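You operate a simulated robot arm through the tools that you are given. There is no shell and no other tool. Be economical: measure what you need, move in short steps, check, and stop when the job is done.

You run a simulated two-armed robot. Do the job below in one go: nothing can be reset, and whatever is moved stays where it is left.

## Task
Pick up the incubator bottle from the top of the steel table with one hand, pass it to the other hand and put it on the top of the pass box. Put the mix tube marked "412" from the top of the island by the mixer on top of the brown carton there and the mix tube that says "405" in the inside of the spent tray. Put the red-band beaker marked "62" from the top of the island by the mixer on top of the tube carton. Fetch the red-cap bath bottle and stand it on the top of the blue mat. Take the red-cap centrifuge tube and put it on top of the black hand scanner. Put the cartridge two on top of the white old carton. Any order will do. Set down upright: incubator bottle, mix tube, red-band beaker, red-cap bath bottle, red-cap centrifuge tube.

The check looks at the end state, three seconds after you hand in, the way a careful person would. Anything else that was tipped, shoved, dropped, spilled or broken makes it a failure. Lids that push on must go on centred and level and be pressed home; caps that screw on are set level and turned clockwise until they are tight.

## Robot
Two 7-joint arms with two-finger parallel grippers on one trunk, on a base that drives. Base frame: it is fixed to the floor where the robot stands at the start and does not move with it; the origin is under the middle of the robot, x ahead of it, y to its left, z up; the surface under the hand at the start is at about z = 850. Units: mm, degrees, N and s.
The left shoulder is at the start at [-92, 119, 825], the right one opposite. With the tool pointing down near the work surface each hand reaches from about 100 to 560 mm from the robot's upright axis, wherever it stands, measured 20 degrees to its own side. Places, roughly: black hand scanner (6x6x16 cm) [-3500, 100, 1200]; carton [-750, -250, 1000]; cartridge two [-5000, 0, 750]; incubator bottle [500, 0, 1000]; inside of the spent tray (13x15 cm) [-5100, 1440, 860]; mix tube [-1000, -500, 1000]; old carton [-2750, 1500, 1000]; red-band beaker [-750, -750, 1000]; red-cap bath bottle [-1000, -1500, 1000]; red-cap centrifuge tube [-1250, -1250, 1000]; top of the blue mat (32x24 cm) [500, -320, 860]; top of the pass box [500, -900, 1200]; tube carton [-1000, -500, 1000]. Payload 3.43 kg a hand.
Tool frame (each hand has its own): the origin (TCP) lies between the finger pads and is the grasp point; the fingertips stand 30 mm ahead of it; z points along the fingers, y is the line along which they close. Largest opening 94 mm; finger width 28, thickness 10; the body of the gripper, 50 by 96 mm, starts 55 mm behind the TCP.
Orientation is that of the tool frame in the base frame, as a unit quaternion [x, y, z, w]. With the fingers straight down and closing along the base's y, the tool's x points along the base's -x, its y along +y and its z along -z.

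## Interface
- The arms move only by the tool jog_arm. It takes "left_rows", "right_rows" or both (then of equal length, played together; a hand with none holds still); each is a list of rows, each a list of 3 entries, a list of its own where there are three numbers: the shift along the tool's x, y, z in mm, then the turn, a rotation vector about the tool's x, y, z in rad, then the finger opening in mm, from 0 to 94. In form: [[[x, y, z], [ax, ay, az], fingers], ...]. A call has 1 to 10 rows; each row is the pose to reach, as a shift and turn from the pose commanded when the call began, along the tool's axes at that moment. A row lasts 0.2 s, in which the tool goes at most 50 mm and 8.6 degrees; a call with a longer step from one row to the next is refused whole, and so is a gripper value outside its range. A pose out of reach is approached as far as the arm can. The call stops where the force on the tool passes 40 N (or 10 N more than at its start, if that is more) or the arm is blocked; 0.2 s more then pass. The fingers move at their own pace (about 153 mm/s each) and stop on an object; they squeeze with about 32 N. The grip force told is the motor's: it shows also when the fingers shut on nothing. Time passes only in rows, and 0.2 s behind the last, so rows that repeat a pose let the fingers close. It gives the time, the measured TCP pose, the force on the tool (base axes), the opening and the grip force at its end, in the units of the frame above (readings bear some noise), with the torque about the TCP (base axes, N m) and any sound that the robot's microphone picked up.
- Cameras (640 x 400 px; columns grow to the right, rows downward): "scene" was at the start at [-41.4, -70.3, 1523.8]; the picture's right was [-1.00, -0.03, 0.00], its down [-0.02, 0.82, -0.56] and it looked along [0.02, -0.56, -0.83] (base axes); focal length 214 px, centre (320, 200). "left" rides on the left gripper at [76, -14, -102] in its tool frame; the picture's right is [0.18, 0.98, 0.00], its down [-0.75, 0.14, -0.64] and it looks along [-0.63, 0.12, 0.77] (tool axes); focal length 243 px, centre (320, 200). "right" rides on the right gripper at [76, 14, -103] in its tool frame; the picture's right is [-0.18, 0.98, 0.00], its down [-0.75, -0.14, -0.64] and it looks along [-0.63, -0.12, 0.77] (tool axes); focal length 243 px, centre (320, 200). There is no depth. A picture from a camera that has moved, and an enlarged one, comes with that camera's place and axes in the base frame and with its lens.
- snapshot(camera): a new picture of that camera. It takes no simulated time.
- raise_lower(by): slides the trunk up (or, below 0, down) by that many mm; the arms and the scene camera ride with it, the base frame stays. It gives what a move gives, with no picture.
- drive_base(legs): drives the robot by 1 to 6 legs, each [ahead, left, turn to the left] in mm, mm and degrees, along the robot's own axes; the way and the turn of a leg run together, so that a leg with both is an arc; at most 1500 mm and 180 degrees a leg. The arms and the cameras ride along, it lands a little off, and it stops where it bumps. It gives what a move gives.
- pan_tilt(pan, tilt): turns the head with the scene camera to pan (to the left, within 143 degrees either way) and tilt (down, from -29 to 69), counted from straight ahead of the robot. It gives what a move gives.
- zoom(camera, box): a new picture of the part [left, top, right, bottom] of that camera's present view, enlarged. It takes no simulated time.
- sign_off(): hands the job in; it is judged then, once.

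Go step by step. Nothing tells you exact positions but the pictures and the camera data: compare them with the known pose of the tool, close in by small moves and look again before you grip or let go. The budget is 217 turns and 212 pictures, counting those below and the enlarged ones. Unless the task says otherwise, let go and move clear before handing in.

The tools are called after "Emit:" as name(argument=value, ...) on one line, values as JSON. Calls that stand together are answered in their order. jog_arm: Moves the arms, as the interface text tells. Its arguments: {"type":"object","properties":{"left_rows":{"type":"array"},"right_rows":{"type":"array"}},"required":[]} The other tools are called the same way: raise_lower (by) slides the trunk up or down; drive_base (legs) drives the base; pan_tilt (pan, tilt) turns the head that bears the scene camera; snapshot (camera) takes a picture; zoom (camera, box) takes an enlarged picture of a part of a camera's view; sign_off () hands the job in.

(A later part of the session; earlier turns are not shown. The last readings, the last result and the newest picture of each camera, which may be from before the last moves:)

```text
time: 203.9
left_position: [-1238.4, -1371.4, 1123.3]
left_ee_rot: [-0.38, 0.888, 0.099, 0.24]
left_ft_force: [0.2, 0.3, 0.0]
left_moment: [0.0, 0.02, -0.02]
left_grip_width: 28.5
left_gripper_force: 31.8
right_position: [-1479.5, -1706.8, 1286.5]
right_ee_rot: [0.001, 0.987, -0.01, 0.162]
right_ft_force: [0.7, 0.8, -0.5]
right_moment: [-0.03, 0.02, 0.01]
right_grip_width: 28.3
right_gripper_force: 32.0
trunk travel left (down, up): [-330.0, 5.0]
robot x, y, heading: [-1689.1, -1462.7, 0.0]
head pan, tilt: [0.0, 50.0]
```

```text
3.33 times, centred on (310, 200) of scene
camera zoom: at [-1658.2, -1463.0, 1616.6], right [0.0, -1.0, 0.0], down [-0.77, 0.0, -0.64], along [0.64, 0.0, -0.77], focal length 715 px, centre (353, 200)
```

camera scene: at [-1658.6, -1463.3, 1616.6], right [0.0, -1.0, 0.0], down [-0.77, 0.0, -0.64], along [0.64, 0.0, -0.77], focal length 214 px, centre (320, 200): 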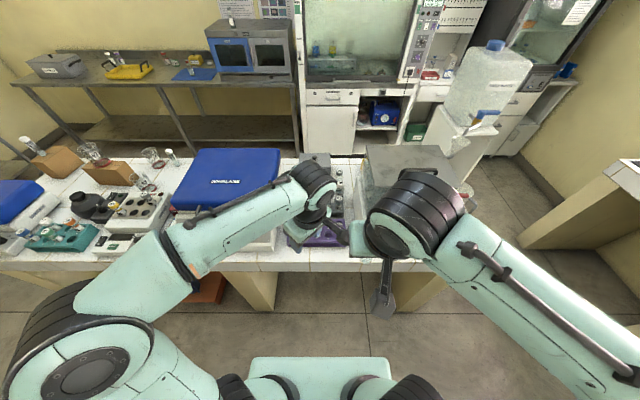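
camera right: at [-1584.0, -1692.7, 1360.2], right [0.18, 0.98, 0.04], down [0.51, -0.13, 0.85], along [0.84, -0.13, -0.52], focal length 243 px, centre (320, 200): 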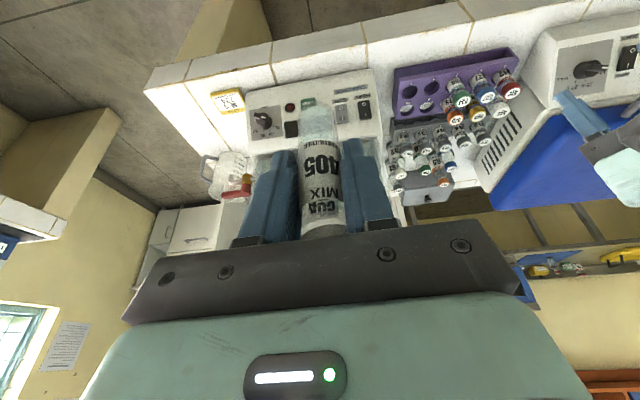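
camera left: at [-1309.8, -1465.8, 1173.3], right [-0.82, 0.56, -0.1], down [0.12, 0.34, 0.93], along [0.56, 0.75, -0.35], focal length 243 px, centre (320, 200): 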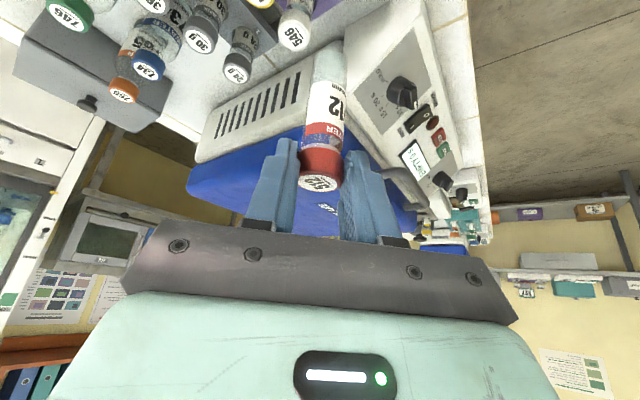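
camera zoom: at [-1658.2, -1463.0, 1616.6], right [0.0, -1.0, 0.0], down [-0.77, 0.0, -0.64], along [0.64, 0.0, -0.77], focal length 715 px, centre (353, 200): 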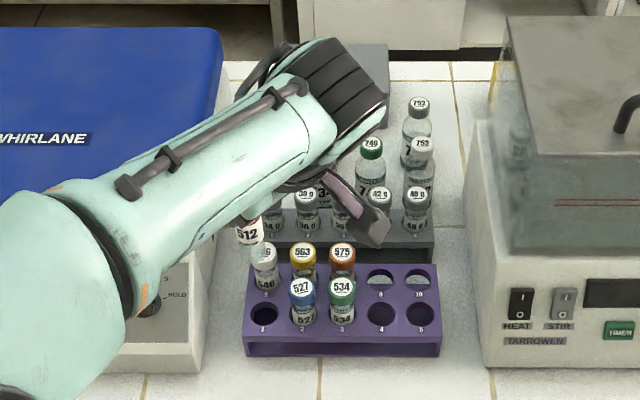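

512 is out and the others are undisturbed. Retract, then drive out of the gap.

Emit:
jog_arm(left_rows=[[[0, 0, -40], [0, 0, 0], 10], [[17, 40, -55], [0, 0, 0], 10], [[35, 80, -70], [0, 0, 0], 10], [[52, 122, -89], [0, 0, 0], 10]])

Emit:
drive_base(legs=[[-50, 0, 0], [0, 1000, 0], [0, 950, 0]])

Emit:
pan_tilt(pan=143, tilt=25)

Emit:
snapshot(camera="scene")

Emit:
snapshot(camera="left")

```text
time: 204.9
left_position: [-1390.9, -1346.9, 1173.3]
left_ee_rot: [-0.38, 0.888, 0.098, 0.241]
left_ft_force: [-1.0, 0.1, -0.1]
left_moment: [-0.04, -0.02, -0.03]
left_grip_width: 28.5
left_gripper_force: 32.3
right_position: [-1480.5, -1705.5, 1286.6]
right_ee_rot: [0.0, 0.987, -0.01, 0.163]
right_ft_force: [0.1, -0.1, 0.2]
right_moment: [0.01, -0.01, 0.01]
right_grip_width: 28.2
right_gripper_force: 31.5
trunk travel left (down, up): [-330.0, 5.0]
robot x, y, heading: [-1691.0, -1461.6, 0.2]
head pan, tilt: [0.0, 50.0]
```

```text
time: 222.5
left_position: [-1454.4, 565.7, 1174.7]
left_ee_rot: [-0.385, 0.886, 0.1, 0.24]
left_ft_force: [-0.2, -0.2, -0.4]
left_moment: [-0.01, -0.01, 0.03]
left_grip_width: 28.5
left_gripper_force: 32.6
right_position: [-1539.3, 207.2, 1286.6]
right_ee_rot: [-0.005, 0.987, -0.009, 0.162]
right_ft_force: [0.2, 0.4, -0.2]
right_moment: [-0.04, 0.02, 0.0]
right_grip_width: 28.1
right_gripper_force: 31.6
trunk travel left (down, up): [-330.0, 5.0]
robot x, y, heading: [-1753.5, 444.7, 0.7]
head pan, tilt: [0.0, 50.0]
```

```text
time: 224.8
left_position: [-1454.4, 566.3, 1174.8]
left_ee_rot: [-0.385, 0.886, 0.1, 0.239]
left_ft_force: [0.1, 1.1, -1.1]
left_moment: [0.0, 0.01, -0.04]
left_grip_width: 28.5
left_gripper_force: 32.0
right_position: [-1538.8, 206.6, 1287.7]
right_ee_rot: [-0.005, 0.987, -0.009, 0.162]
right_ft_force: [-0.2, -0.8, 0.1]
right_moment: [0.0, 0.03, -0.02]
right_grip_width: 28.1
right_gripper_force: 32.2
trunk travel left (down, up): [-330.0, 5.0]
robot x, y, heading: [-1753.9, 446.4, 1.1]
head pan, tilt: [143.0, 25.0]
```

```text
90 pictures are left
camera scene: at [-1872.6, 500.6, 1654.1], right [0.59, 0.81, 0.0], down [0.34, -0.25, -0.91], along [-0.73, 0.53, -0.42], focal length 214 px, centre (320, 200)
```

scene: 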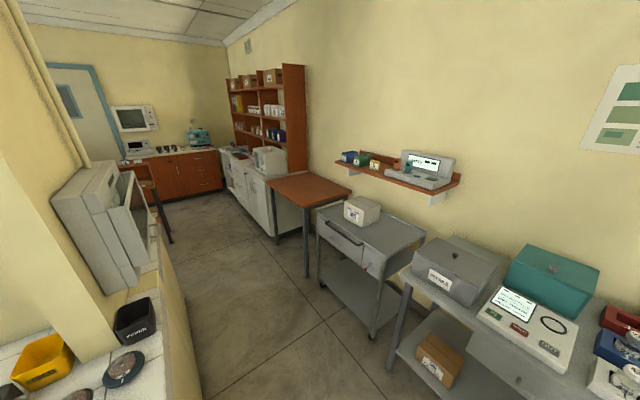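

```text
89 pictures are left
camera left: at [-1524.1, 469.8, 1222.9], right [-0.83, 0.55, -0.1], down [0.12, 0.34, 0.93], along [0.55, 0.76, -0.35], focal length 243 px, centre (320, 200)
```

left: 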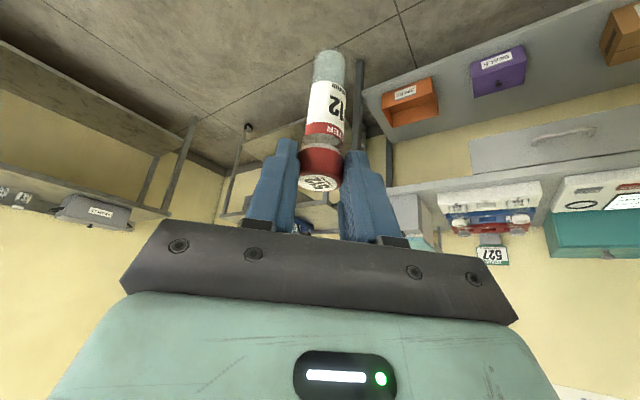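

The white old carton is on a trolley at right. I go to the corridor centre, turn, and drive toward the scanner's place.

Emit:
drive_base(legs=[[0, 330, 0], [0, 0, 179], [1300, 0, 0]])

Emit:
pan_tilt(pan=45, tilt=25)

Emit:
snapshot(camera="scene")

Emit:
pan_tilt(pan=-10, tilt=20)

Emit:
snapshot(camera="scene")

```text
time: 241.6
left_position: [-3351.4, 723.7, 1174.2]
left_ee_rot: [0.893, 0.367, -0.242, 0.095]
left_ft_force: [-0.2, 0.5, -0.5]
left_moment: [0.0, 0.0, 0.04]
left_grip_width: 28.3
left_gripper_force: 32.0
right_position: [-3250.8, 1079.2, 1286.3]
right_ee_rot: [0.986, -0.016, -0.163, -0.012]
right_ft_force: [-0.3, -0.1, -0.5]
right_moment: [-0.02, -0.02, 0.01]
right_grip_width: 28.2
right_gripper_force: 32.3
trunk travel left (down, up): [-330.0, 5.0]
robot x, y, heading: [-3046.3, 834.4, 178.6]
head pan, tilt: [143.0, 25.0]
```

```text
time: 243.3
left_position: [-3350.8, 723.1, 1173.9]
left_ee_rot: [0.894, 0.366, -0.241, 0.094]
left_ft_force: [0.6, -0.6, -0.6]
left_moment: [0.0, 0.02, 0.02]
left_grip_width: 28.5
left_gripper_force: 31.9
right_position: [-3251.9, 1079.4, 1286.6]
right_ee_rot: [0.986, -0.016, -0.163, -0.012]
right_ft_force: [0.0, 0.5, -0.3]
right_moment: [0.03, -0.02, 0.0]
right_grip_width: 28.0
right_gripper_force: 31.9
trunk travel left (down, up): [-330.0, 5.0]
robot x, y, heading: [-3047.4, 829.8, 178.7]
head pan, tilt: [45.0, 25.0]
```

```text
88 pictures are left
camera scene: at [-3068.8, 767.7, 1654.1], right [-0.69, 0.73, 0.0], down [0.31, 0.29, -0.91], along [-0.66, -0.62, -0.42], focal length 214 px, centre (320, 200)
```

scene: 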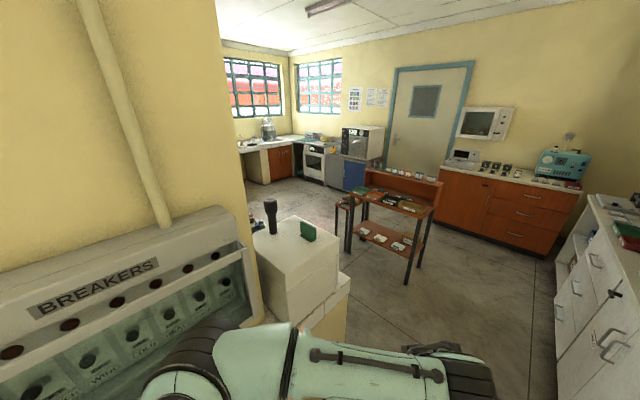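

```text
time: 244.6
left_position: [-3350.1, 724.1, 1174.0]
left_ee_rot: [0.893, 0.367, -0.241, 0.095]
left_ft_force: [0.4, -0.1, 0.5]
left_moment: [0.03, 0.01, 0.01]
left_grip_width: 28.4
left_gripper_force: 31.8
right_position: [-3251.6, 1080.1, 1287.1]
right_ee_rot: [0.987, -0.015, -0.162, -0.011]
right_ft_force: [-0.1, -0.4, -0.3]
right_moment: [-0.02, 0.02, 0.0]
right_grip_width: 28.3
right_gripper_force: 32.0
trunk travel left (down, up): [-330.0, 5.0]
robot x, y, heading: [-3047.3, 832.9, 178.3]
head pan, tilt: [-10.0, 20.0]
```

```text
87 pictures are left
camera scene: at [-3093.3, 849.7, 1662.2], right [0.2, 0.98, 0.0], down [0.34, -0.07, -0.94], along [-0.92, 0.19, -0.34], focal length 214 px, centre (320, 200)
```

scene: 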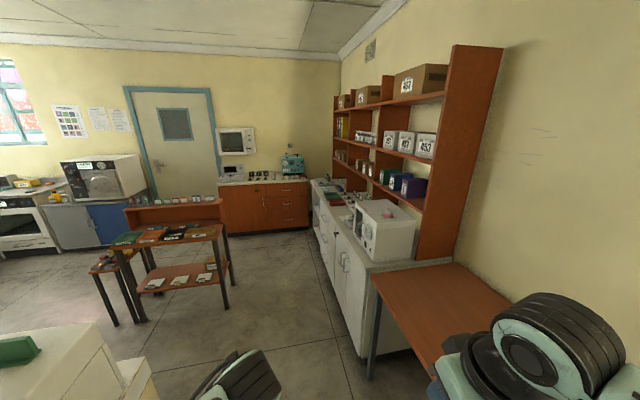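

A black scanner stands on a white cabinet ahead-left. Zoom on it.

Emit:
pan_tilt(pan=45, tilt=30)

Emit:
zoom(camera="scene", box=[220, 150, 360, 310])

```text
time: 245.8
left_position: [-3351.0, 723.9, 1174.7]
left_ee_rot: [0.893, 0.367, -0.242, 0.095]
left_ft_force: [-0.5, -0.1, -0.8]
left_moment: [-0.02, 0.01, 0.02]
left_grip_width: 28.4
left_gripper_force: 32.7
right_position: [-3251.2, 1079.1, 1286.3]
right_ee_rot: [0.987, -0.015, -0.162, -0.011]
right_ft_force: [0.2, 0.0, 0.3]
right_moment: [0.02, -0.04, 0.05]
right_grip_width: 27.8
right_gripper_force: 32.3
trunk travel left (down, up): [-330.0, 5.0]
robot x, y, heading: [-3049.5, 828.8, 178.4]
head pan, tilt: [45.0, 30.0]
```

```text
2.50 times, centred on (290, 230) of scene
camera zoom: at [-3067.7, 769.0, 1646.2], right [-0.69, 0.73, 0.0], down [0.36, 0.34, -0.87], along [-0.63, -0.6, -0.5], focal length 536 px, centre (395, 125)
```

zoom: 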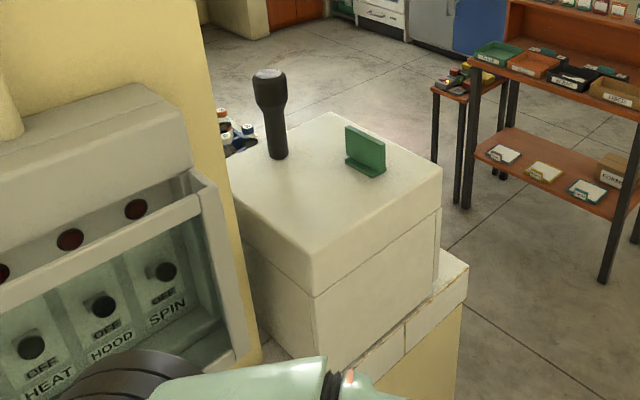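

The scanner stands at about (-3512,60), top z≈1275, on a white cabinet (top z≈1115). I'll set the tube on the cabinet near its front edge and regrip flatter. Drive to face the cabinet.

Emit:
drive_base(legs=[[540, 0, 0], [0, 0, 91.5]])

Emit:
pan_tilt(pan=0, tilt=40)

Emit:
snapshot(camera="scene")

```text
time: 252.9
left_position: [-3462.3, 545.9, 1172.9]
left_ee_rot: [0.346, 0.902, -0.096, 0.241]
left_ft_force: [0.2, -0.5, -0.4]
left_moment: [-0.01, -0.02, 0.0]
left_grip_width: 28.5
left_gripper_force: 31.6
right_position: [-3824.5, 626.4, 1286.2]
right_ee_rot: [0.688, 0.708, -0.119, 0.11]
right_ft_force: [0.0, -0.9, -0.2]
right_moment: [0.02, 0.01, 0.02]
right_grip_width: 28.4
right_gripper_force: 31.6
trunk travel left (down, up): [-330.0, 5.0]
robot x, y, heading: [-3587.8, 843.1, -88.3]
head pan, tilt: [45.0, 30.0]
```

```text
time: 254.0
left_position: [-3462.8, 547.6, 1175.0]
left_ee_rot: [0.345, 0.902, -0.096, 0.24]
left_ft_force: [0.0, -0.1, 0.9]
left_moment: [0.03, 0.02, 0.0]
left_grip_width: 28.4
left_gripper_force: 32.2
right_position: [-3823.0, 625.3, 1287.6]
right_ee_rot: [0.687, 0.708, -0.119, 0.111]
right_ft_force: [-0.2, -0.2, -0.2]
right_moment: [0.01, 0.02, 0.02]
right_grip_width: 28.2
right_gripper_force: 32.1
trunk travel left (down, up): [-330.0, 5.0]
robot x, y, heading: [-3589.1, 843.7, -88.0]
head pan, tilt: [0.0, 40.0]
```

```text
85 pictures are left
camera scene: at [-3586.4, 805.5, 1630.8], right [-1.0, -0.03, 0.0], down [-0.02, 0.64, -0.77], along [0.03, -0.77, -0.64], focal length 214 px, centre (320, 200)
```

scene: 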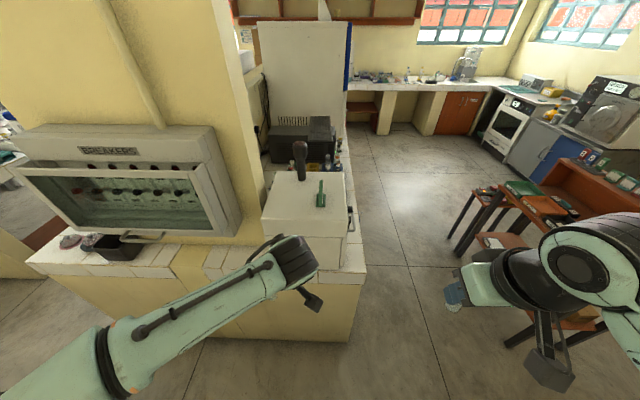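

The cabinet is best approached from its -x side. I turn to heading 0, back to x≈-4150 and strafe to y≈-10.

Emit:
drive_base(legs=[[0, 0, 88], [-560, 0, 0], [0, -850, 0]])

Emit:
pan_tilt(pan=0, tilt=35)

Emit:
snapshot(camera="scene")

```text
time: 268.4
left_position: [-3820.5, 110.5, 1174.8]
left_ee_rot: [-0.385, 0.886, 0.099, 0.24]
left_ft_force: [0.1, 0.1, -0.6]
left_moment: [0.0, -0.01, 0.01]
left_grip_width: 28.1
left_gripper_force: 32.7
right_position: [-3906.5, -249.4, 1286.4]
right_ee_rot: [-0.005, 0.987, -0.009, 0.163]
right_ft_force: [-0.6, 0.1, 0.2]
right_moment: [-0.03, -0.03, -0.02]
right_grip_width: 28.1
right_gripper_force: 32.3
trunk travel left (down, up): [-330.0, 5.0]
robot x, y, heading: [-4120.7, -5.8, 0.8]
head pan, tilt: [0.0, 40.0]
```

```text
time: 269.0
left_position: [-3820.6, 110.1, 1174.8]
left_ee_rot: [-0.384, 0.886, 0.1, 0.239]
left_ft_force: [0.1, -0.2, -1.5]
left_moment: [0.03, 0.02, 0.01]
left_grip_width: 28.0
left_gripper_force: 32.0
right_position: [-3906.6, -251.3, 1286.9]
right_ee_rot: [-0.004, 0.987, -0.008, 0.163]
right_ft_force: [-0.1, -0.3, -0.8]
right_moment: [-0.03, 0.0, 0.03]
right_grip_width: 28.3
right_gripper_force: 32.0
trunk travel left (down, up): [-330.0, 5.0]
robot x, y, heading: [-4118.4, -6.1, 1.0]
head pan, tilt: [0.0, 35.0]
```

```text
84 pictures are left
camera scene: at [-4076.4, -7.9, 1638.3], right [0.01, -1.0, 0.0], down [-0.57, -0.01, -0.82], along [0.82, 0.01, -0.57], focal length 214 px, centre (320, 200)
```

scene: 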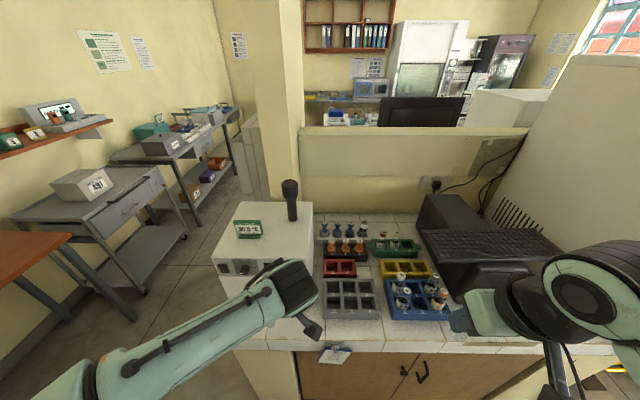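

From here: scanner top ≈(-3485,100,1295), cabinet top z≈1148; the counter keeps me too far on this side. Go back to the +y side, with the left hand raised, and approach from there.

Emit:
jog_arm(left_rows=[[[-20, 0, -35], [0, 0, 0], 10], [[-42, 0, -74], [0, 0, 0], 10], [[-65, 0, -113], [0, 0, 0], 10], [[-65, 0, -113], [0, 0, 0], 10]])

Emit:
drive_base(legs=[[0, 860, 0], [530, 0, 0], [0, 0, -91]])

Emit:
drive_base(legs=[[220, 0, 0]])

Emit:
pan_tilt(pan=5, tilt=50)

Emit:
snapshot(camera="scene")

Emit:
snapshot(camera="left")

```text
time: 270.0
left_position: [-3820.8, 110.8, 1307.9]
left_ee_rot: [-0.385, 0.886, 0.1, 0.24]
left_ft_force: [-0.1, 0.8, 0.2]
left_moment: [-0.01, 0.01, 0.02]
left_grip_width: 28.1
left_gripper_force: 32.5
right_position: [-3906.7, -249.6, 1287.2]
right_ee_rot: [-0.004, 0.987, -0.008, 0.162]
right_ft_force: [0.1, 0.2, -0.9]
right_moment: [-0.02, -0.04, -0.01]
right_grip_width: 28.3
right_gripper_force: 31.9
trunk travel left (down, up): [-330.0, 5.0]
robot x, y, heading: [-4120.2, -7.5, 0.8]
head pan, tilt: [0.0, 35.0]
```

```text
time: 284.5
left_position: [-3482.5, 530.6, 1307.1]
left_ee_rot: [0.386, 0.885, -0.107, 0.236]
left_ft_force: [0.2, -0.3, -0.1]
left_moment: [0.02, 0.01, -0.01]
left_grip_width: 28.0
left_gripper_force: 31.5
right_position: [-3834.3, 642.6, 1286.8]
right_ee_rot: [0.72, 0.675, -0.124, 0.104]
right_ft_force: [0.6, 0.5, -0.6]
right_moment: [-0.02, 0.0, 0.0]
right_grip_width: 28.2
right_gripper_force: 31.6
trunk travel left (down, up): [-330.0, 5.0]
robot x, y, heading: [-3578.6, 839.4, -93.2]
head pan, tilt: [0.0, 35.0]
```

```text
time: 286.4
left_position: [-3495.3, 300.7, 1305.8]
left_ee_rot: [0.386, 0.885, -0.107, 0.237]
left_ft_force: [0.3, -0.5, 0.2]
left_moment: [0.03, 0.0, 0.02]
left_grip_width: 28.1
left_gripper_force: 32.3
right_position: [-3848.0, 411.0, 1287.5]
right_ee_rot: [0.718, 0.677, -0.124, 0.104]
right_ft_force: [0.7, -0.2, -0.4]
right_moment: [0.01, 0.01, 0.0]
right_grip_width: 28.4
right_gripper_force: 32.2
trunk travel left (down, up): [-330.0, 5.0]
robot x, y, heading: [-3589.4, 610.7, -93.1]
head pan, tilt: [0.0, 35.0]
stopped in leg 1: the robot was blocked; the commanded pose is now the measured one
```

```text
time: 287.1
left_position: [-3495.3, 303.2, 1306.3]
left_ee_rot: [0.386, 0.885, -0.107, 0.236]
left_ft_force: [-1.2, -0.6, -0.7]
left_moment: [0.03, 0.0, 0.02]
left_grip_width: 28.1
left_gripper_force: 32.0
right_position: [-3848.7, 413.9, 1287.0]
right_ee_rot: [0.719, 0.676, -0.125, 0.104]
right_ft_force: [-0.2, 0.4, -0.6]
right_moment: [0.0, 0.0, 0.0]
right_grip_width: 28.5
right_gripper_force: 32.0
trunk travel left (down, up): [-330.0, 5.0]
robot x, y, heading: [-3594.0, 611.2, -93.3]
head pan, tilt: [5.0, 50.0]
```

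```text
83 pictures are left
camera scene: at [-3588.3, 579.3, 1616.7], right [-1.0, -0.03, 0.0], down [-0.02, 0.77, -0.64], along [0.02, -0.64, -0.77], focal length 214 px, centre (320, 200)
```

scene: 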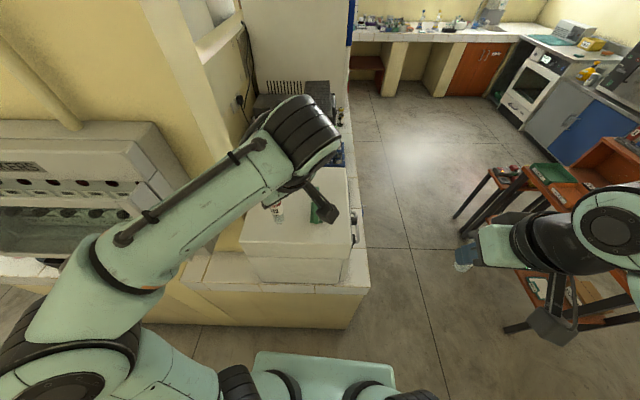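

```text
82 pictures are left
camera left: at [-3584.9, 379.2, 1355.6], right [0.61, 0.78, -0.1], down [0.33, -0.14, 0.93], along [0.72, -0.6, -0.35], focal length 243 px, centre (320, 200)
```

left: 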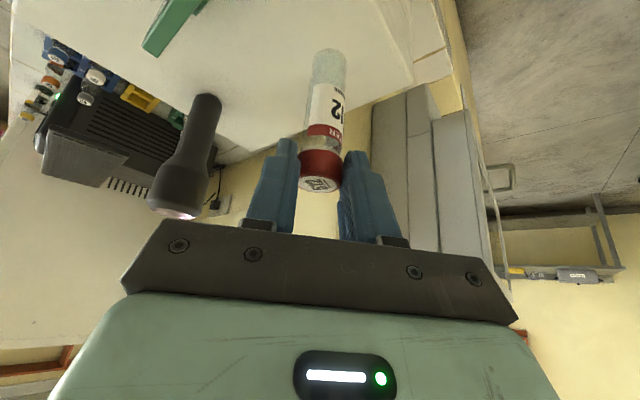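

Robot is stopped at the ledge; the tube hangs above the cabinet about 30 mm in from its edge. Shift in 18 mm and lower.

Emit:
jog_arm(left_rows=[[[2, -4, 15], [0, 0, 0], 10], [[4, -8, 30], [0, 0, 0], 10], [[6, -8, 43], [0, 0, 0], 10], [[6, -8, 43], [0, 0, 0], 10]])

Emit:
snapshot(camera="left")

```text
time: 288.1
left_position: [-3491.9, 286.7, 1266.1]
left_ee_rot: [0.385, 0.886, -0.106, 0.237]
left_ft_force: [0.6, 0.3, -0.5]
left_moment: [0.01, 0.0, 0.0]
left_grip_width: 28.2
left_gripper_force: 32.5
right_position: [-3848.0, 414.8, 1287.6]
right_ee_rot: [0.719, 0.676, -0.125, 0.105]
right_ft_force: [-0.3, 0.5, -0.8]
right_moment: [0.0, 0.01, 0.03]
right_grip_width: 28.3
right_gripper_force: 31.8
trunk travel left (down, up): [-330.0, 5.0]
robot x, y, heading: [-3597.4, 608.4, -93.4]
head pan, tilt: [5.0, 50.0]
```

```text
81 pictures are left
camera left: at [-3581.3, 361.6, 1314.9], right [0.61, 0.78, -0.1], down [0.33, -0.14, 0.93], along [0.72, -0.6, -0.35], focal length 243 px, centre (320, 200)
```

left: 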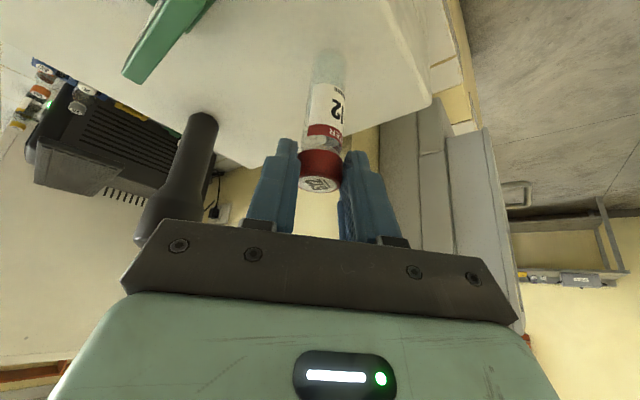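

Emit:
jog_arm(left_rows=[[[2, 0, 3.5], [0, 0, 0], 10], [[3.5, 0, 6], [0, 0, 0], 10], [[3.5, 0, 6], [0, 0, 0], 10]])

Emit:
jog_arm(left_rows=[[[1, 0, 1.7], [0, 0, 0], 10], [[2, 0, 3.4], [0, 0, 0], 10]])

```text
time: 288.9
left_position: [-3491.2, 285.1, 1259.2]
left_ee_rot: [0.386, 0.885, -0.107, 0.237]
left_ft_force: [-1.2, 0.0, -0.2]
left_moment: [0.01, -0.01, 0.02]
left_grip_width: 28.1
left_gripper_force: 31.7
right_position: [-3848.9, 413.4, 1287.1]
right_ee_rot: [0.718, 0.676, -0.126, 0.105]
right_ft_force: [-0.4, -0.6, -0.6]
right_moment: [0.03, -0.06, 0.01]
right_grip_width: 28.3
right_gripper_force: 32.1
trunk travel left (down, up): [-330.0, 5.0]
robot x, y, heading: [-3595.7, 609.1, -93.3]
head pan, tilt: [5.0, 50.0]
```

```text
time: 289.6
left_position: [-3490.6, 286.0, 1254.7]
left_ee_rot: [0.386, 0.885, -0.108, 0.236]
left_ft_force: [-1.4, 0.1, -0.3]
left_moment: [0.06, -0.04, 0.0]
left_grip_width: 28.5
left_gripper_force: 31.5
right_position: [-3847.8, 413.9, 1286.7]
right_ee_rot: [0.718, 0.676, -0.125, 0.105]
right_ft_force: [-0.4, 1.0, 0.1]
right_moment: [0.0, -0.01, 0.05]
right_grip_width: 28.4
right_gripper_force: 32.1
trunk travel left (down, up): [-330.0, 5.0]
robot x, y, heading: [-3591.7, 613.6, -93.1]
head pan, tilt: [5.0, 50.0]
```

Emit:
jog_arm(left_rows=[[[1, 0, 1.7], [0, 0, 0], 10], [[2, 0, 3.4], [0, 0, 0], 10]])

Emit:
zoom(camera="left", box=[240, 30, 440, 200])

```text
time: 290.1
left_position: [-3492.1, 287.1, 1251.3]
left_ee_rot: [0.386, 0.885, -0.108, 0.237]
left_ft_force: [-0.1, -0.2, 0.2]
left_moment: [0.0, 0.01, 0.01]
left_grip_width: 28.3
left_gripper_force: 32.3
right_position: [-3848.1, 414.0, 1287.6]
right_ee_rot: [0.719, 0.676, -0.124, 0.105]
right_ft_force: [0.3, 0.6, -0.9]
right_moment: [-0.03, 0.03, 0.01]
right_grip_width: 28.5
right_gripper_force: 31.7
trunk travel left (down, up): [-330.0, 5.0]
robot x, y, heading: [-3594.3, 611.5, -93.3]
head pan, tilt: [5.0, 50.0]
```

```text
2.35 times, centred on (340, 115) of left
camera zoom: at [-3580.3, 362.1, 1299.8], right [0.61, 0.78, -0.1], down [0.33, -0.14, 0.93], along [0.72, -0.6, -0.35], focal length 571 px, centre (273, 400)
```

zoom: 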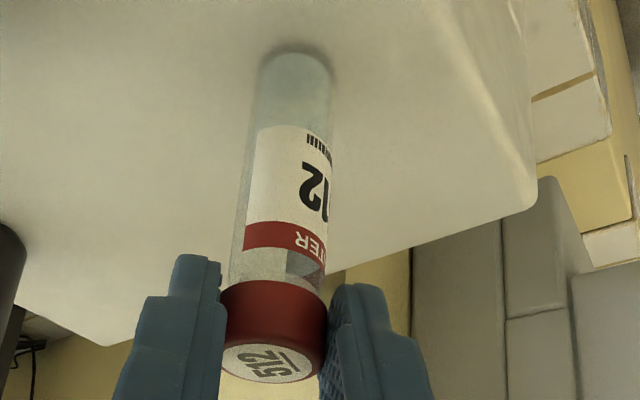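

Emit:
jog_arm(left_rows=[[[1, 0, 1.7], [0, 0, 0], 10], [[2, 0, 3.4], [0, 0, 0], 10]])

Emit:
jog_arm(left_rows=[[[1, 0, 1.7], [0, 0, 0], 10], [[1.5, 0, 2.6], [0, 0, 0], 10]])

```text
time: 290.8
left_position: [-3490.1, 286.4, 1248.6]
left_ee_rot: [0.386, 0.885, -0.109, 0.237]
left_ft_force: [-0.2, -0.5, 8.9]
left_moment: [-0.05, -0.12, 0.0]
left_grip_width: 28.0
left_gripper_force: 32.1
right_position: [-3848.3, 415.4, 1286.9]
right_ee_rot: [0.718, 0.676, -0.124, 0.106]
right_ft_force: [0.0, 0.8, 0.1]
right_moment: [-0.02, -0.01, 0.01]
right_grip_width: 28.5
right_gripper_force: 32.0
trunk travel left (down, up): [-330.0, 5.0]
robot x, y, heading: [-3592.5, 609.6, -93.3]
head pan, tilt: [5.0, 50.0]
```

```text
time: 291.4
left_position: [-3490.3, 285.9, 1248.3]
left_ee_rot: [0.385, 0.885, -0.111, 0.238]
left_ft_force: [1.7, 0.8, 31.3]
left_moment: [-0.4, -0.49, 0.05]
left_grip_width: 28.4
left_gripper_force: 32.0
right_position: [-3849.0, 415.9, 1286.3]
right_ee_rot: [0.719, 0.675, -0.125, 0.105]
right_ft_force: [0.0, 0.3, -0.3]
right_moment: [-0.02, 0.0, 0.02]
right_grip_width: 28.1
right_gripper_force: 31.7
trunk travel left (down, up): [-330.0, 5.0]
robot x, y, heading: [-3597.4, 610.3, -93.4]
head pan, tilt: [5.0, 50.0]
```

Standing. Ease up, open, and withdraw upward.

Emit:
jog_arm(left_rows=[[[-1.6, 0, -2.8], [0, 0, 0], 10], [[-1.6, 0, -2.8], [0, 0, 0], 35], [[-1.6, 0, -2.8], [0, 0, 0], 60], [[-1.6, 0, -2.8], [0, 0, 0], 60], [[-15, 0, -28], [0, 0, 0], 60], [[-30, 0, -54], [0, 0, 0], 60], [[-15, 0, -100], [0, 0, 0], 60], [[5, 0, -140], [0, 0, 0], 60]])

Emit:
snapshot(camera="left")

```text
time: 293.1
left_position: [-3540.4, 337.5, 1362.1]
left_ee_rot: [0.391, 0.884, -0.103, 0.234]
left_ft_force: [2.0, 0.9, 1.8]
left_moment: [-0.03, 0.13, -0.05]
left_grip_width: 60.4
left_gripper_force: 0.0
right_position: [-3849.8, 412.9, 1286.7]
right_ee_rot: [0.719, 0.675, -0.124, 0.105]
right_ft_force: [-0.3, -1.5, -0.8]
right_moment: [0.03, -0.05, 0.07]
right_grip_width: 28.1
right_gripper_force: 31.8
trunk travel left (down, up): [-330.0, 5.0]
robot x, y, heading: [-3593.9, 610.8, -93.5]
head pan, tilt: [5.0, 50.0]
```

```text
79 pictures are left
camera left: at [-3630.5, 412.7, 1411.0], right [0.62, 0.78, -0.09], down [0.33, -0.16, 0.93], along [0.71, -0.61, -0.36], focal length 243 px, centre (320, 200)
```

left: 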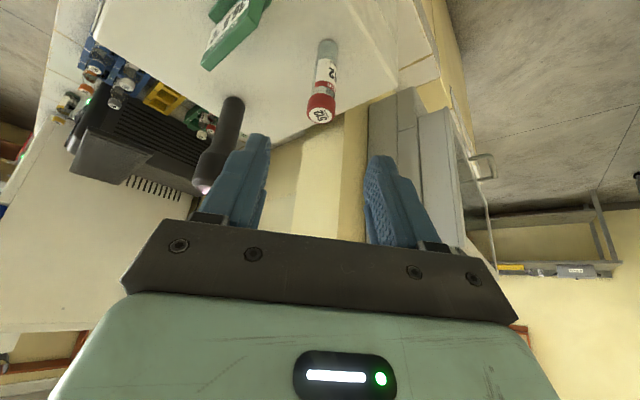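

512 stands at about (-3482,275) on the cabinet. Re-orient the left hand: point straight (-y) and pitch to ~72°.

Emit:
jog_arm(left_rows=[[[0, 0, -10], [0.073, 0.001, 0.127], 60], [[0, 0, -20], [0.147, 0.002, 0.253], 60], [[0, 0, -30], [0.22, 0.003, 0.38], 60], [[0, 0, -40], [0.294, 0.004, 0.506], 60], [[0, 0, -50], [0.367, 0.005, 0.633], 60], [[0, 0, -50], [0.367, 0.005, 0.633], 60]])

Emit:
jog_arm(left_rows=[[[0, 0, 0], [0, -0.147, 0], 60], [[0, 0, 0], [0, -0.293, 0], 60], [[0, 0, 0], [0, -0.44, 0], 60], [[0, 0, 0], [0, -0.586, 0], 60], [[0, 0, 0], [0, -0.733, 0], 60], [[0, 0, 0], [0, -0.733, 0], 60]])

Emit:
snapshot(camera="left")

```text
time: 294.6
left_position: [-3556.8, 360.5, 1407.2]
left_ee_rot: [0.677, 0.688, -0.185, 0.182]
left_ft_force: [0.4, 0.0, 0.3]
left_moment: [-0.02, 0.0, -0.02]
left_grip_width: 59.9
left_gripper_force: 0.0
right_position: [-3848.4, 413.5, 1286.7]
right_ee_rot: [0.719, 0.676, -0.124, 0.105]
right_ft_force: [0.4, -0.3, -0.8]
right_moment: [0.03, -0.01, -0.01]
right_grip_width: 27.9
right_gripper_force: 31.5
trunk travel left (down, up): [-330.0, 5.0]
robot x, y, heading: [-3593.8, 606.0, -93.2]
head pan, tilt: [5.0, 50.0]
```

```text
time: 295.9
left_position: [-3557.0, 358.6, 1406.3]
left_ee_rot: [0.564, 0.578, -0.416, 0.418]
left_ft_force: [-0.4, 0.2, 0.7]
left_moment: [-0.02, -0.02, 0.02]
left_grip_width: 60.0
left_gripper_force: 0.0
right_position: [-3847.7, 413.5, 1288.0]
right_ee_rot: [0.718, 0.676, -0.123, 0.106]
right_ft_force: [-0.4, -0.5, -0.6]
right_moment: [0.04, 0.04, -0.04]
right_grip_width: 28.2
right_gripper_force: 32.6
trunk travel left (down, up): [-330.0, 5.0]
robot x, y, heading: [-3592.0, 605.0, -93.4]
head pan, tilt: [5.0, 50.0]
```

```text
78 pictures are left
camera left: at [-3573.4, 478.8, 1363.4], right [0.98, 0.07, -0.18], down [0.14, 0.38, 0.91], along [0.13, -0.92, 0.37], focal length 243 px, centre (320, 200)
```

left: 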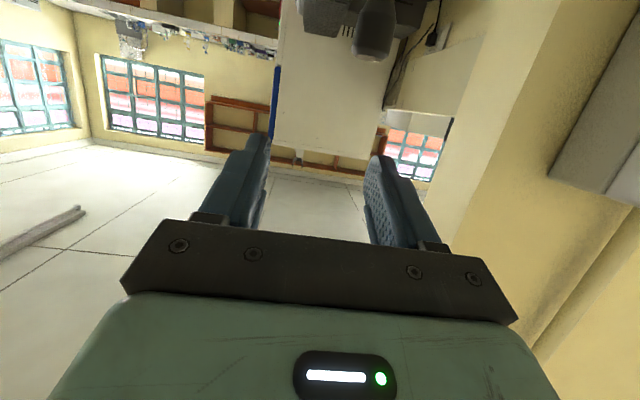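

Oriented. Move down to the start of the approach, in front of the tube.

Emit:
jog_arm(left_rows=[[[10, 12, -25], [0, 0, 0], 60], [[50, 25, -20], [0, 0, 0], 60], [[95, 40, 0], [0, 0, 0], 60], [[140, 55, 20], [0, 0, 0], 60], [[183, 66, 38], [0, 0, 0], 60], [[219, 75, 54], [0, 0, 0], 60], [[219, 75, 54], [0, 0, 0], 60]])

Emit:
snapshot(camera="left")

```text
refused: row 3 steps farther than a row can; nothing moved
```

```text
77 pictures are left
camera left: at [-3573.4, 478.8, 1363.4], right [0.98, 0.07, -0.18], down [0.14, 0.38, 0.91], along [0.13, -0.92, 0.37], focal length 243 px, centre (320, 200)
```

left: 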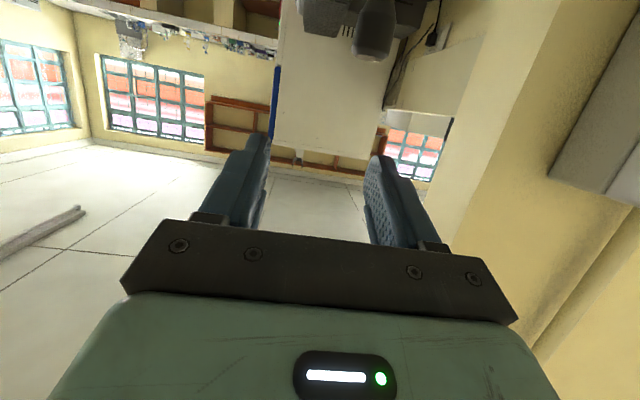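

Emit:
jog_arm(left_rows=[[[5, 10, -25], [0, 0, 0], 60], [[40, 22, -25], [0, 0, 0], 60], [[78, 34, -12], [0, 0, 0], 60], [[116, 46, 6], [0, 0, 0], 60], [[153, 57, 24], [0, 0, 0], 60], [[187, 67, 40], [0, 0, 0], 60], [[219, 75, 54], [0, 0, 0], 60], [[219, 75, 54], [0, 0, 0], 60]])

Emit:
snapshot(camera="left")

```text
time: 297.8
left_position: [-3499.9, 365.8, 1215.6]
left_ee_rot: [0.566, 0.578, -0.415, 0.417]
left_ft_force: [-0.2, 0.8, -0.8]
left_moment: [0.01, 0.0, 0.03]
left_grip_width: 60.1
left_gripper_force: 0.1
left hand out of reach, approached as far as the arm can: row 6, 7, 8
right_position: [-3847.4, 414.7, 1287.1]
right_ee_rot: [0.718, 0.677, -0.125, 0.104]
right_ft_force: [0.8, -0.5, 0.1]
right_moment: [0.0, 0.03, 0.0]
right_grip_width: 28.3
right_gripper_force: 31.7
trunk travel left (down, up): [-330.0, 5.0]
robot x, y, heading: [-3594.3, 605.5, -93.4]
head pan, tilt: [5.0, 50.0]
```

```text
76 pictures are left
camera left: at [-3516.1, 486.0, 1174.1], right [0.98, 0.07, -0.18], down [0.14, 0.38, 0.91], along [0.14, -0.92, 0.36], focal length 243 px, centre (320, 200)
```

left: 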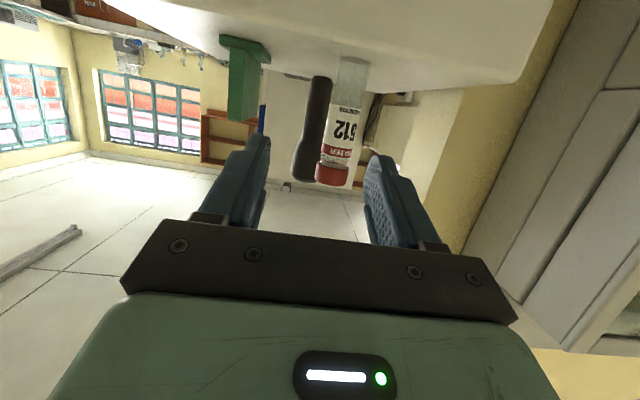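

The arm can't fold that close; back the base off 130 mm and extend the arm instead.

Emit:
drive_base(legs=[[-130, 0, 3.4]])

Emit:
jog_arm(left_rows=[[[18, 4, 25], [0, 0, 0], 60], [[36, 8, 55], [0, 0, 0], 60], [[45, 12, 85], [0, 0, 0], 60], [[45, 12, 85], [0, 0, 0], 60]])

Emit:
snapshot(camera="left")

```text
time: 299.0
left_position: [-3482.8, 499.1, 1218.1]
left_ee_rot: [0.55, 0.594, -0.403, 0.428]
left_ft_force: [0.2, -0.3, -0.1]
left_moment: [-0.03, 0.0, 0.03]
left_grip_width: 60.0
left_gripper_force: 0.1
right_position: [-3833.1, 526.0, 1286.8]
right_ee_rot: [0.699, 0.696, -0.122, 0.108]
right_ft_force: [-0.1, -0.5, -0.5]
right_moment: [-0.04, -0.03, -0.02]
right_grip_width: 28.3
right_gripper_force: 32.4
trunk travel left (down, up): [-330.0, 5.0]
robot x, y, heading: [-3587.2, 739.3, -90.0]
head pan, tilt: [5.0, 50.0]
```

```text
time: 300.0
left_position: [-3474.1, 412.1, 1169.7]
left_ee_rot: [0.55, 0.594, -0.402, 0.427]
left_ft_force: [-0.1, 0.2, -0.9]
left_moment: [0.0, 0.0, -0.04]
left_grip_width: 60.2
left_gripper_force: 0.1
left hand out of reach, approached as far as the arm can: row 1, 2, 3, 4
right_position: [-3832.9, 528.5, 1286.4]
right_ee_rot: [0.699, 0.696, -0.121, 0.108]
right_ft_force: [-0.4, 0.1, -1.4]
right_moment: [-0.01, 0.04, 0.0]
right_grip_width: 27.9
right_gripper_force: 31.7
trunk travel left (down, up): [-330.0, 5.0]
robot x, y, heading: [-3589.1, 741.5, -90.2]
head pan, tilt: [5.0, 50.0]
```

```text
75 pictures are left
camera left: at [-3497.8, 531.2, 1128.0], right [0.97, 0.13, -0.18], down [0.12, 0.39, 0.91], along [0.19, -0.91, 0.36], focal length 243 px, centre (320, 200)
```

left: 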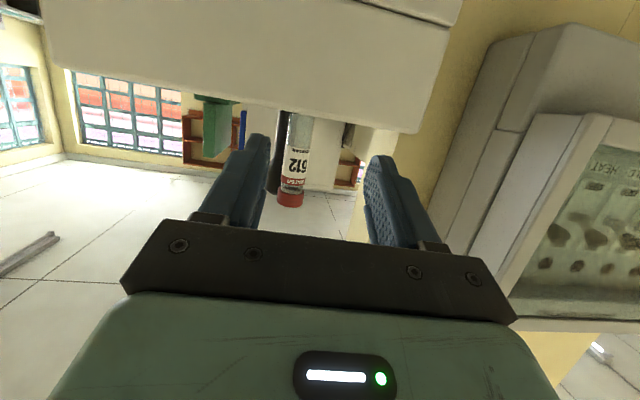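

Reached a good start pose; tube at about (-3477,275). Advance until the tube is between the fingers.

Emit:
jog_arm(left_rows=[[[-16, -4, 40], [0, 0, 0], 60], [[-33, -9, 81], [0, 0, 0], 60], [[-49, -13, 121], [0, 0, 0], 60], [[-49, -13, 121], [0, 0, 0], 60]])

Emit:
snapshot(camera="left")

```text
time: 301.0
left_position: [-3479.4, 284.3, 1178.0]
left_ee_rot: [0.55, 0.593, -0.403, 0.428]
left_ft_force: [-0.5, 0.4, -0.2]
left_moment: [0.03, -0.02, 0.04]
left_grip_width: 59.6
left_gripper_force: 0.1
right_position: [-3832.4, 529.1, 1287.1]
right_ee_rot: [0.699, 0.696, -0.122, 0.109]
right_ft_force: [-0.7, -0.4, -0.8]
right_moment: [0.04, 0.0, 0.0]
right_grip_width: 27.9
right_gripper_force: 32.1
trunk travel left (down, up): [-330.0, 5.0]
robot x, y, heading: [-3589.1, 737.4, -90.0]
head pan, tilt: [5.0, 50.0]
```

```text
74 pictures are left
camera left: at [-3503.3, 402.3, 1136.5], right [0.97, 0.13, -0.18], down [0.12, 0.39, 0.91], along [0.19, -0.91, 0.36], focal length 243 px, centre (320, 200)
```

left: 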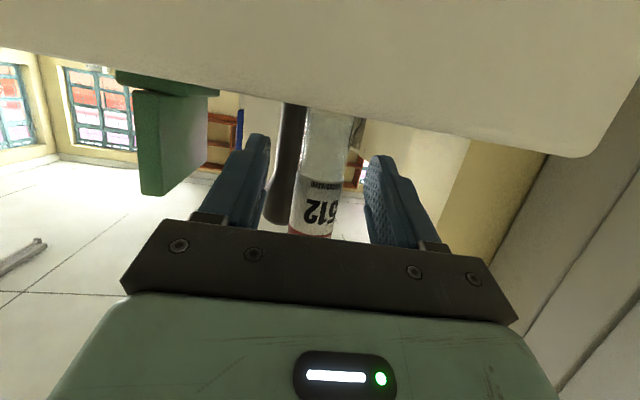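

The tube is centred between the fingers. Close and lift slightly.

Emit:
jog_arm(left_rows=[[[-1.5, 1, 4], [0, 0, 0], 60], [[-1.5, 1, 4], [0, 0, 0], 10], [[-1.5, 1, 4], [0, 0, 0], 10], [[-1.5, 1, 4], [0, 0, 0], 10], [[-20, 1, -2], [0, 0, 0], 10], [[-20, 1, -2], [0, 0, 0], 10]])

Emit:
snapshot(camera="left")

```text
time: 302.4
left_position: [-3480.2, 278.6, 1201.3]
left_ee_rot: [0.55, 0.594, -0.402, 0.428]
left_ft_force: [-0.9, -0.1, -0.7]
left_moment: [0.0, -0.01, -0.01]
left_grip_width: 28.4
left_gripper_force: 31.8
right_position: [-3833.4, 527.5, 1287.4]
right_ee_rot: [0.699, 0.696, -0.121, 0.109]
right_ft_force: [1.3, -0.3, -0.4]
right_moment: [-0.02, 0.02, 0.0]
right_grip_width: 28.4
right_gripper_force: 31.9
trunk travel left (down, up): [-330.0, 5.0]
robot x, y, heading: [-3588.6, 736.9, -90.0]
head pan, tilt: [5.0, 50.0]
```

```text
73 pictures are left
camera left: at [-3503.5, 398.1, 1157.9], right [0.97, 0.13, -0.18], down [0.12, 0.39, 0.91], along [0.19, -0.91, 0.36], focal length 243 px, centre (320, 200)
```

left: 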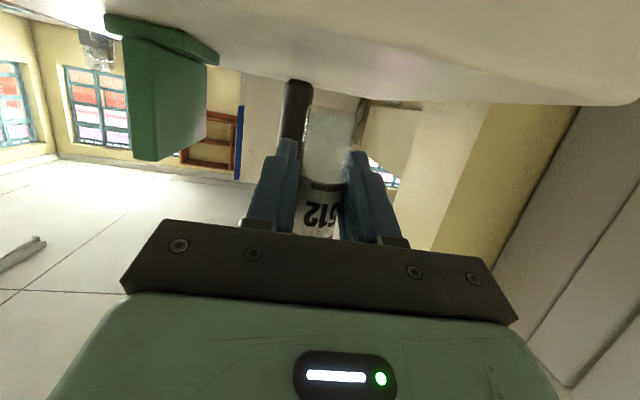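

Held at mid-tube. Raise it above scanner height and drive forward again.

Emit:
jog_arm(left_rows=[[[-38, 0, -16], [0, 0, 0], 10], [[-76, 0, -32], [0, 0, 0], 10], [[-114, 0, -48], [0, 0, 0], 10], [[-152, 0, -60], [0, 0, 0], 10], [[-152, 0, -60], [0, 0, 0], 10]])

Emit:
raise_lower(by=5)

Emit:
drive_base(legs=[[122, 0, 0]])

Emit:
pan_tilt(pan=10, tilt=38)

Emit:
snapshot(camera="scene")

Emit:
snapshot(camera="left")

```text
time: 303.6
left_position: [-3479.7, 287.2, 1363.2]
left_ee_rot: [0.549, 0.595, -0.402, 0.429]
left_ft_force: [-0.2, 0.1, -0.8]
left_moment: [0.02, 0.05, -0.01]
left_grip_width: 28.5
left_gripper_force: 32.0
right_position: [-3832.3, 527.0, 1286.8]
right_ee_rot: [0.699, 0.696, -0.122, 0.109]
right_ft_force: [-0.7, -0.6, -0.7]
right_moment: [0.0, 0.0, -0.03]
right_grip_width: 28.3
right_gripper_force: 32.4
trunk travel left (down, up): [-330.0, 5.0]
robot x, y, heading: [-3590.0, 739.9, -89.9]
head pan, tilt: [5.0, 50.0]
```

```text
time: 304.2
left_position: [-3476.6, 285.7, 1367.3]
left_ee_rot: [0.549, 0.594, -0.402, 0.428]
left_ft_force: [0.3, 0.1, -0.4]
left_moment: [0.03, -0.01, -0.01]
left_grip_width: 28.3
left_gripper_force: 31.9
right_position: [-3832.2, 525.8, 1292.2]
right_ee_rot: [0.699, 0.696, -0.122, 0.109]
right_ft_force: [0.6, 0.6, -0.2]
right_moment: [-0.01, -0.01, -0.02]
right_grip_width: 28.2
right_gripper_force: 32.0
trunk travel left (down, up): [-335.0, 0.0]
robot x, y, heading: [-3588.5, 740.0, -90.3]
head pan, tilt: [5.0, 50.0]
```

```text
time: 305.4
left_position: [-3477.9, 167.0, 1368.1]
left_ee_rot: [0.548, 0.595, -0.401, 0.429]
left_ft_force: [0.4, 0.2, -0.1]
left_moment: [-0.01, 0.02, -0.01]
left_grip_width: 28.4
left_gripper_force: 31.8
right_position: [-3832.1, 407.8, 1291.1]
right_ee_rot: [0.698, 0.697, -0.122, 0.108]
right_ft_force: [0.4, 0.2, 0.1]
right_moment: [0.02, 0.0, -0.02]
right_grip_width: 28.0
right_gripper_force: 32.1
trunk travel left (down, up): [-335.0, 0.0]
robot x, y, heading: [-3591.0, 621.1, -90.2]
head pan, tilt: [5.0, 50.0]
```

```text
time: 306.2
left_position: [-3477.5, 165.4, 1368.2]
left_ee_rot: [0.549, 0.594, -0.402, 0.428]
left_ft_force: [-0.8, 0.2, 0.4]
left_moment: [0.05, 0.0, 0.01]
left_grip_width: 28.8
left_gripper_force: 31.9
right_position: [-3831.7, 406.4, 1291.9]
right_ee_rot: [0.698, 0.697, -0.121, 0.108]
right_ft_force: [0.7, -0.1, -0.4]
right_moment: [0.03, -0.02, 0.01]
right_grip_width: 28.2
right_gripper_force: 32.5
trunk travel left (down, up): [-335.0, 0.0]
robot x, y, heading: [-3588.7, 618.7, -90.0]
head pan, tilt: [10.0, 38.0]
```

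```text
72 pictures are left
camera scene: at [-3574.4, 578.2, 1638.0], right [-0.98, -0.17, 0.0], down [-0.11, 0.61, -0.79], along [0.14, -0.78, -0.62], focal length 214 px, centre (320, 200)
```

scene: 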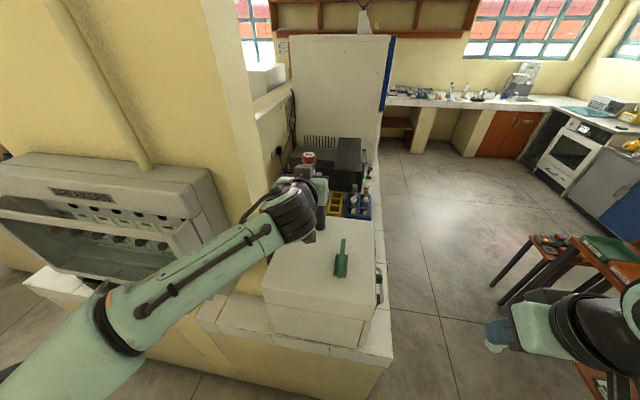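

```text
71 pictures are left
camera left: at [-3500.1, 284.8, 1326.5], right [0.97, 0.13, -0.18], down [0.12, 0.39, 0.91], along [0.19, -0.91, 0.36], focal length 243 px, centre (320, 200)
```

left: 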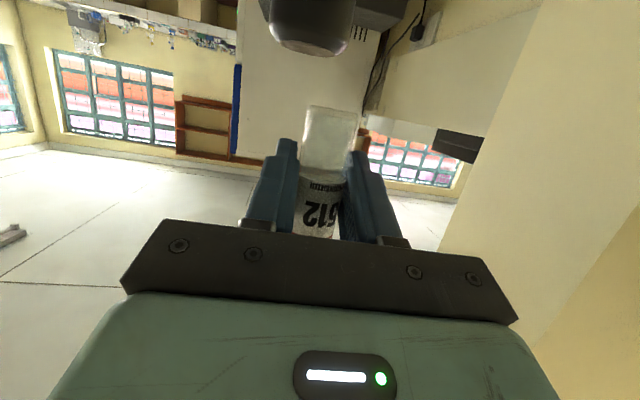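

The tube's bottom is ~35 mm above the scanner head. Move 58 mm forward and 11 mm right to be over its centre (≈-3488,102).

Emit:
jog_arm(left_rows=[[[-6, -5, 18], [0, 0, 0], 10], [[-12, -10, 36], [0, 0, 0], 10], [[-18, -15, 54], [0, 0, 0], 10], [[-18, -15, 54], [0, 0, 0], 10]])

Emit:
snapshot(camera="left")

Emit:
zoom(camera="scene", box=[260, 120, 380, 220])

```text
time: 307.2
left_position: [-3485.4, 106.2, 1367.9]
left_ee_rot: [0.549, 0.595, -0.402, 0.428]
left_ft_force: [0.3, 0.6, -0.3]
left_moment: [0.0, 0.02, -0.02]
left_grip_width: 28.5
left_gripper_force: 31.6
right_position: [-3832.6, 406.6, 1291.8]
right_ee_rot: [0.699, 0.697, -0.122, 0.108]
right_ft_force: [0.0, 0.0, 0.0]
right_moment: [0.01, 0.0, 0.01]
right_grip_width: 28.0
right_gripper_force: 32.1
trunk travel left (down, up): [-335.0, 0.0]
robot x, y, heading: [-3591.2, 617.0, -89.8]
head pan, tilt: [10.0, 38.0]
```

```text
70 pictures are left
camera left: at [-3508.8, 225.2, 1325.2], right [0.97, 0.13, -0.18], down [0.12, 0.39, 0.91], along [0.19, -0.91, 0.36], focal length 243 px, centre (320, 200)
```

left: 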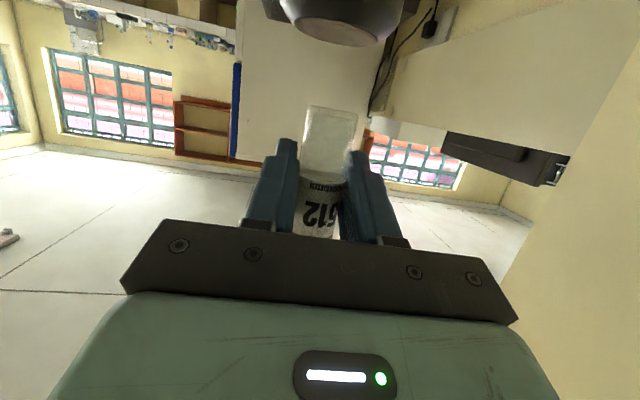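

```text
4.00 times, centred on (320, 170) of scene
camera zoom: at [-3574.2, 579.0, 1638.1], right [-0.98, -0.17, 0.0], down [-0.11, 0.61, -0.79], along [0.14, -0.78, -0.62], focal length 858 px, centre (320, 320)
```

zoom: 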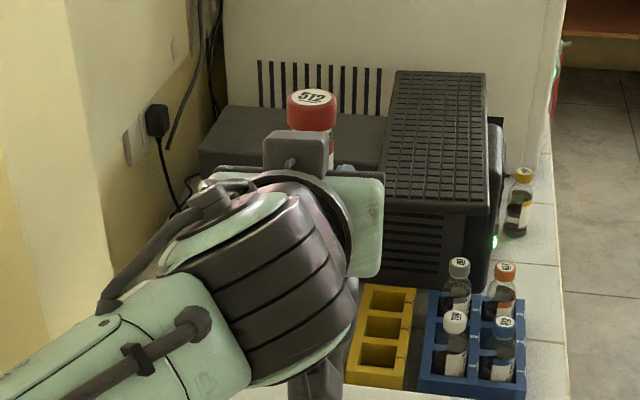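

Emit:
zoom(camera="left", box=[230, 0, 450, 140])

```text
2.86 times, centred on (340, 70) of left
camera zoom: at [-3508.8, 225.2, 1325.2], right [0.97, 0.13, -0.18], down [0.12, 0.39, 0.91], along [0.19, -0.91, 0.36], focal length 693 px, centre (263, 571)
```

zoom: 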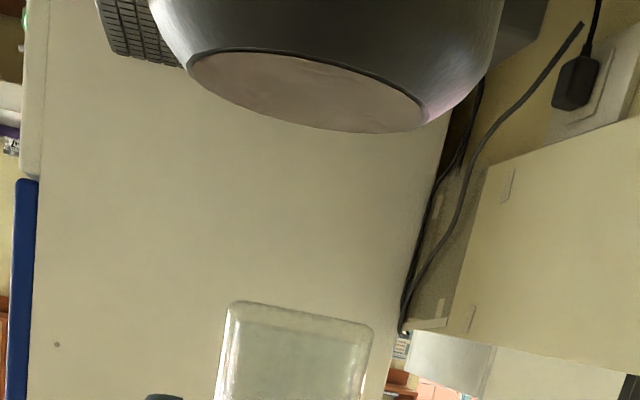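

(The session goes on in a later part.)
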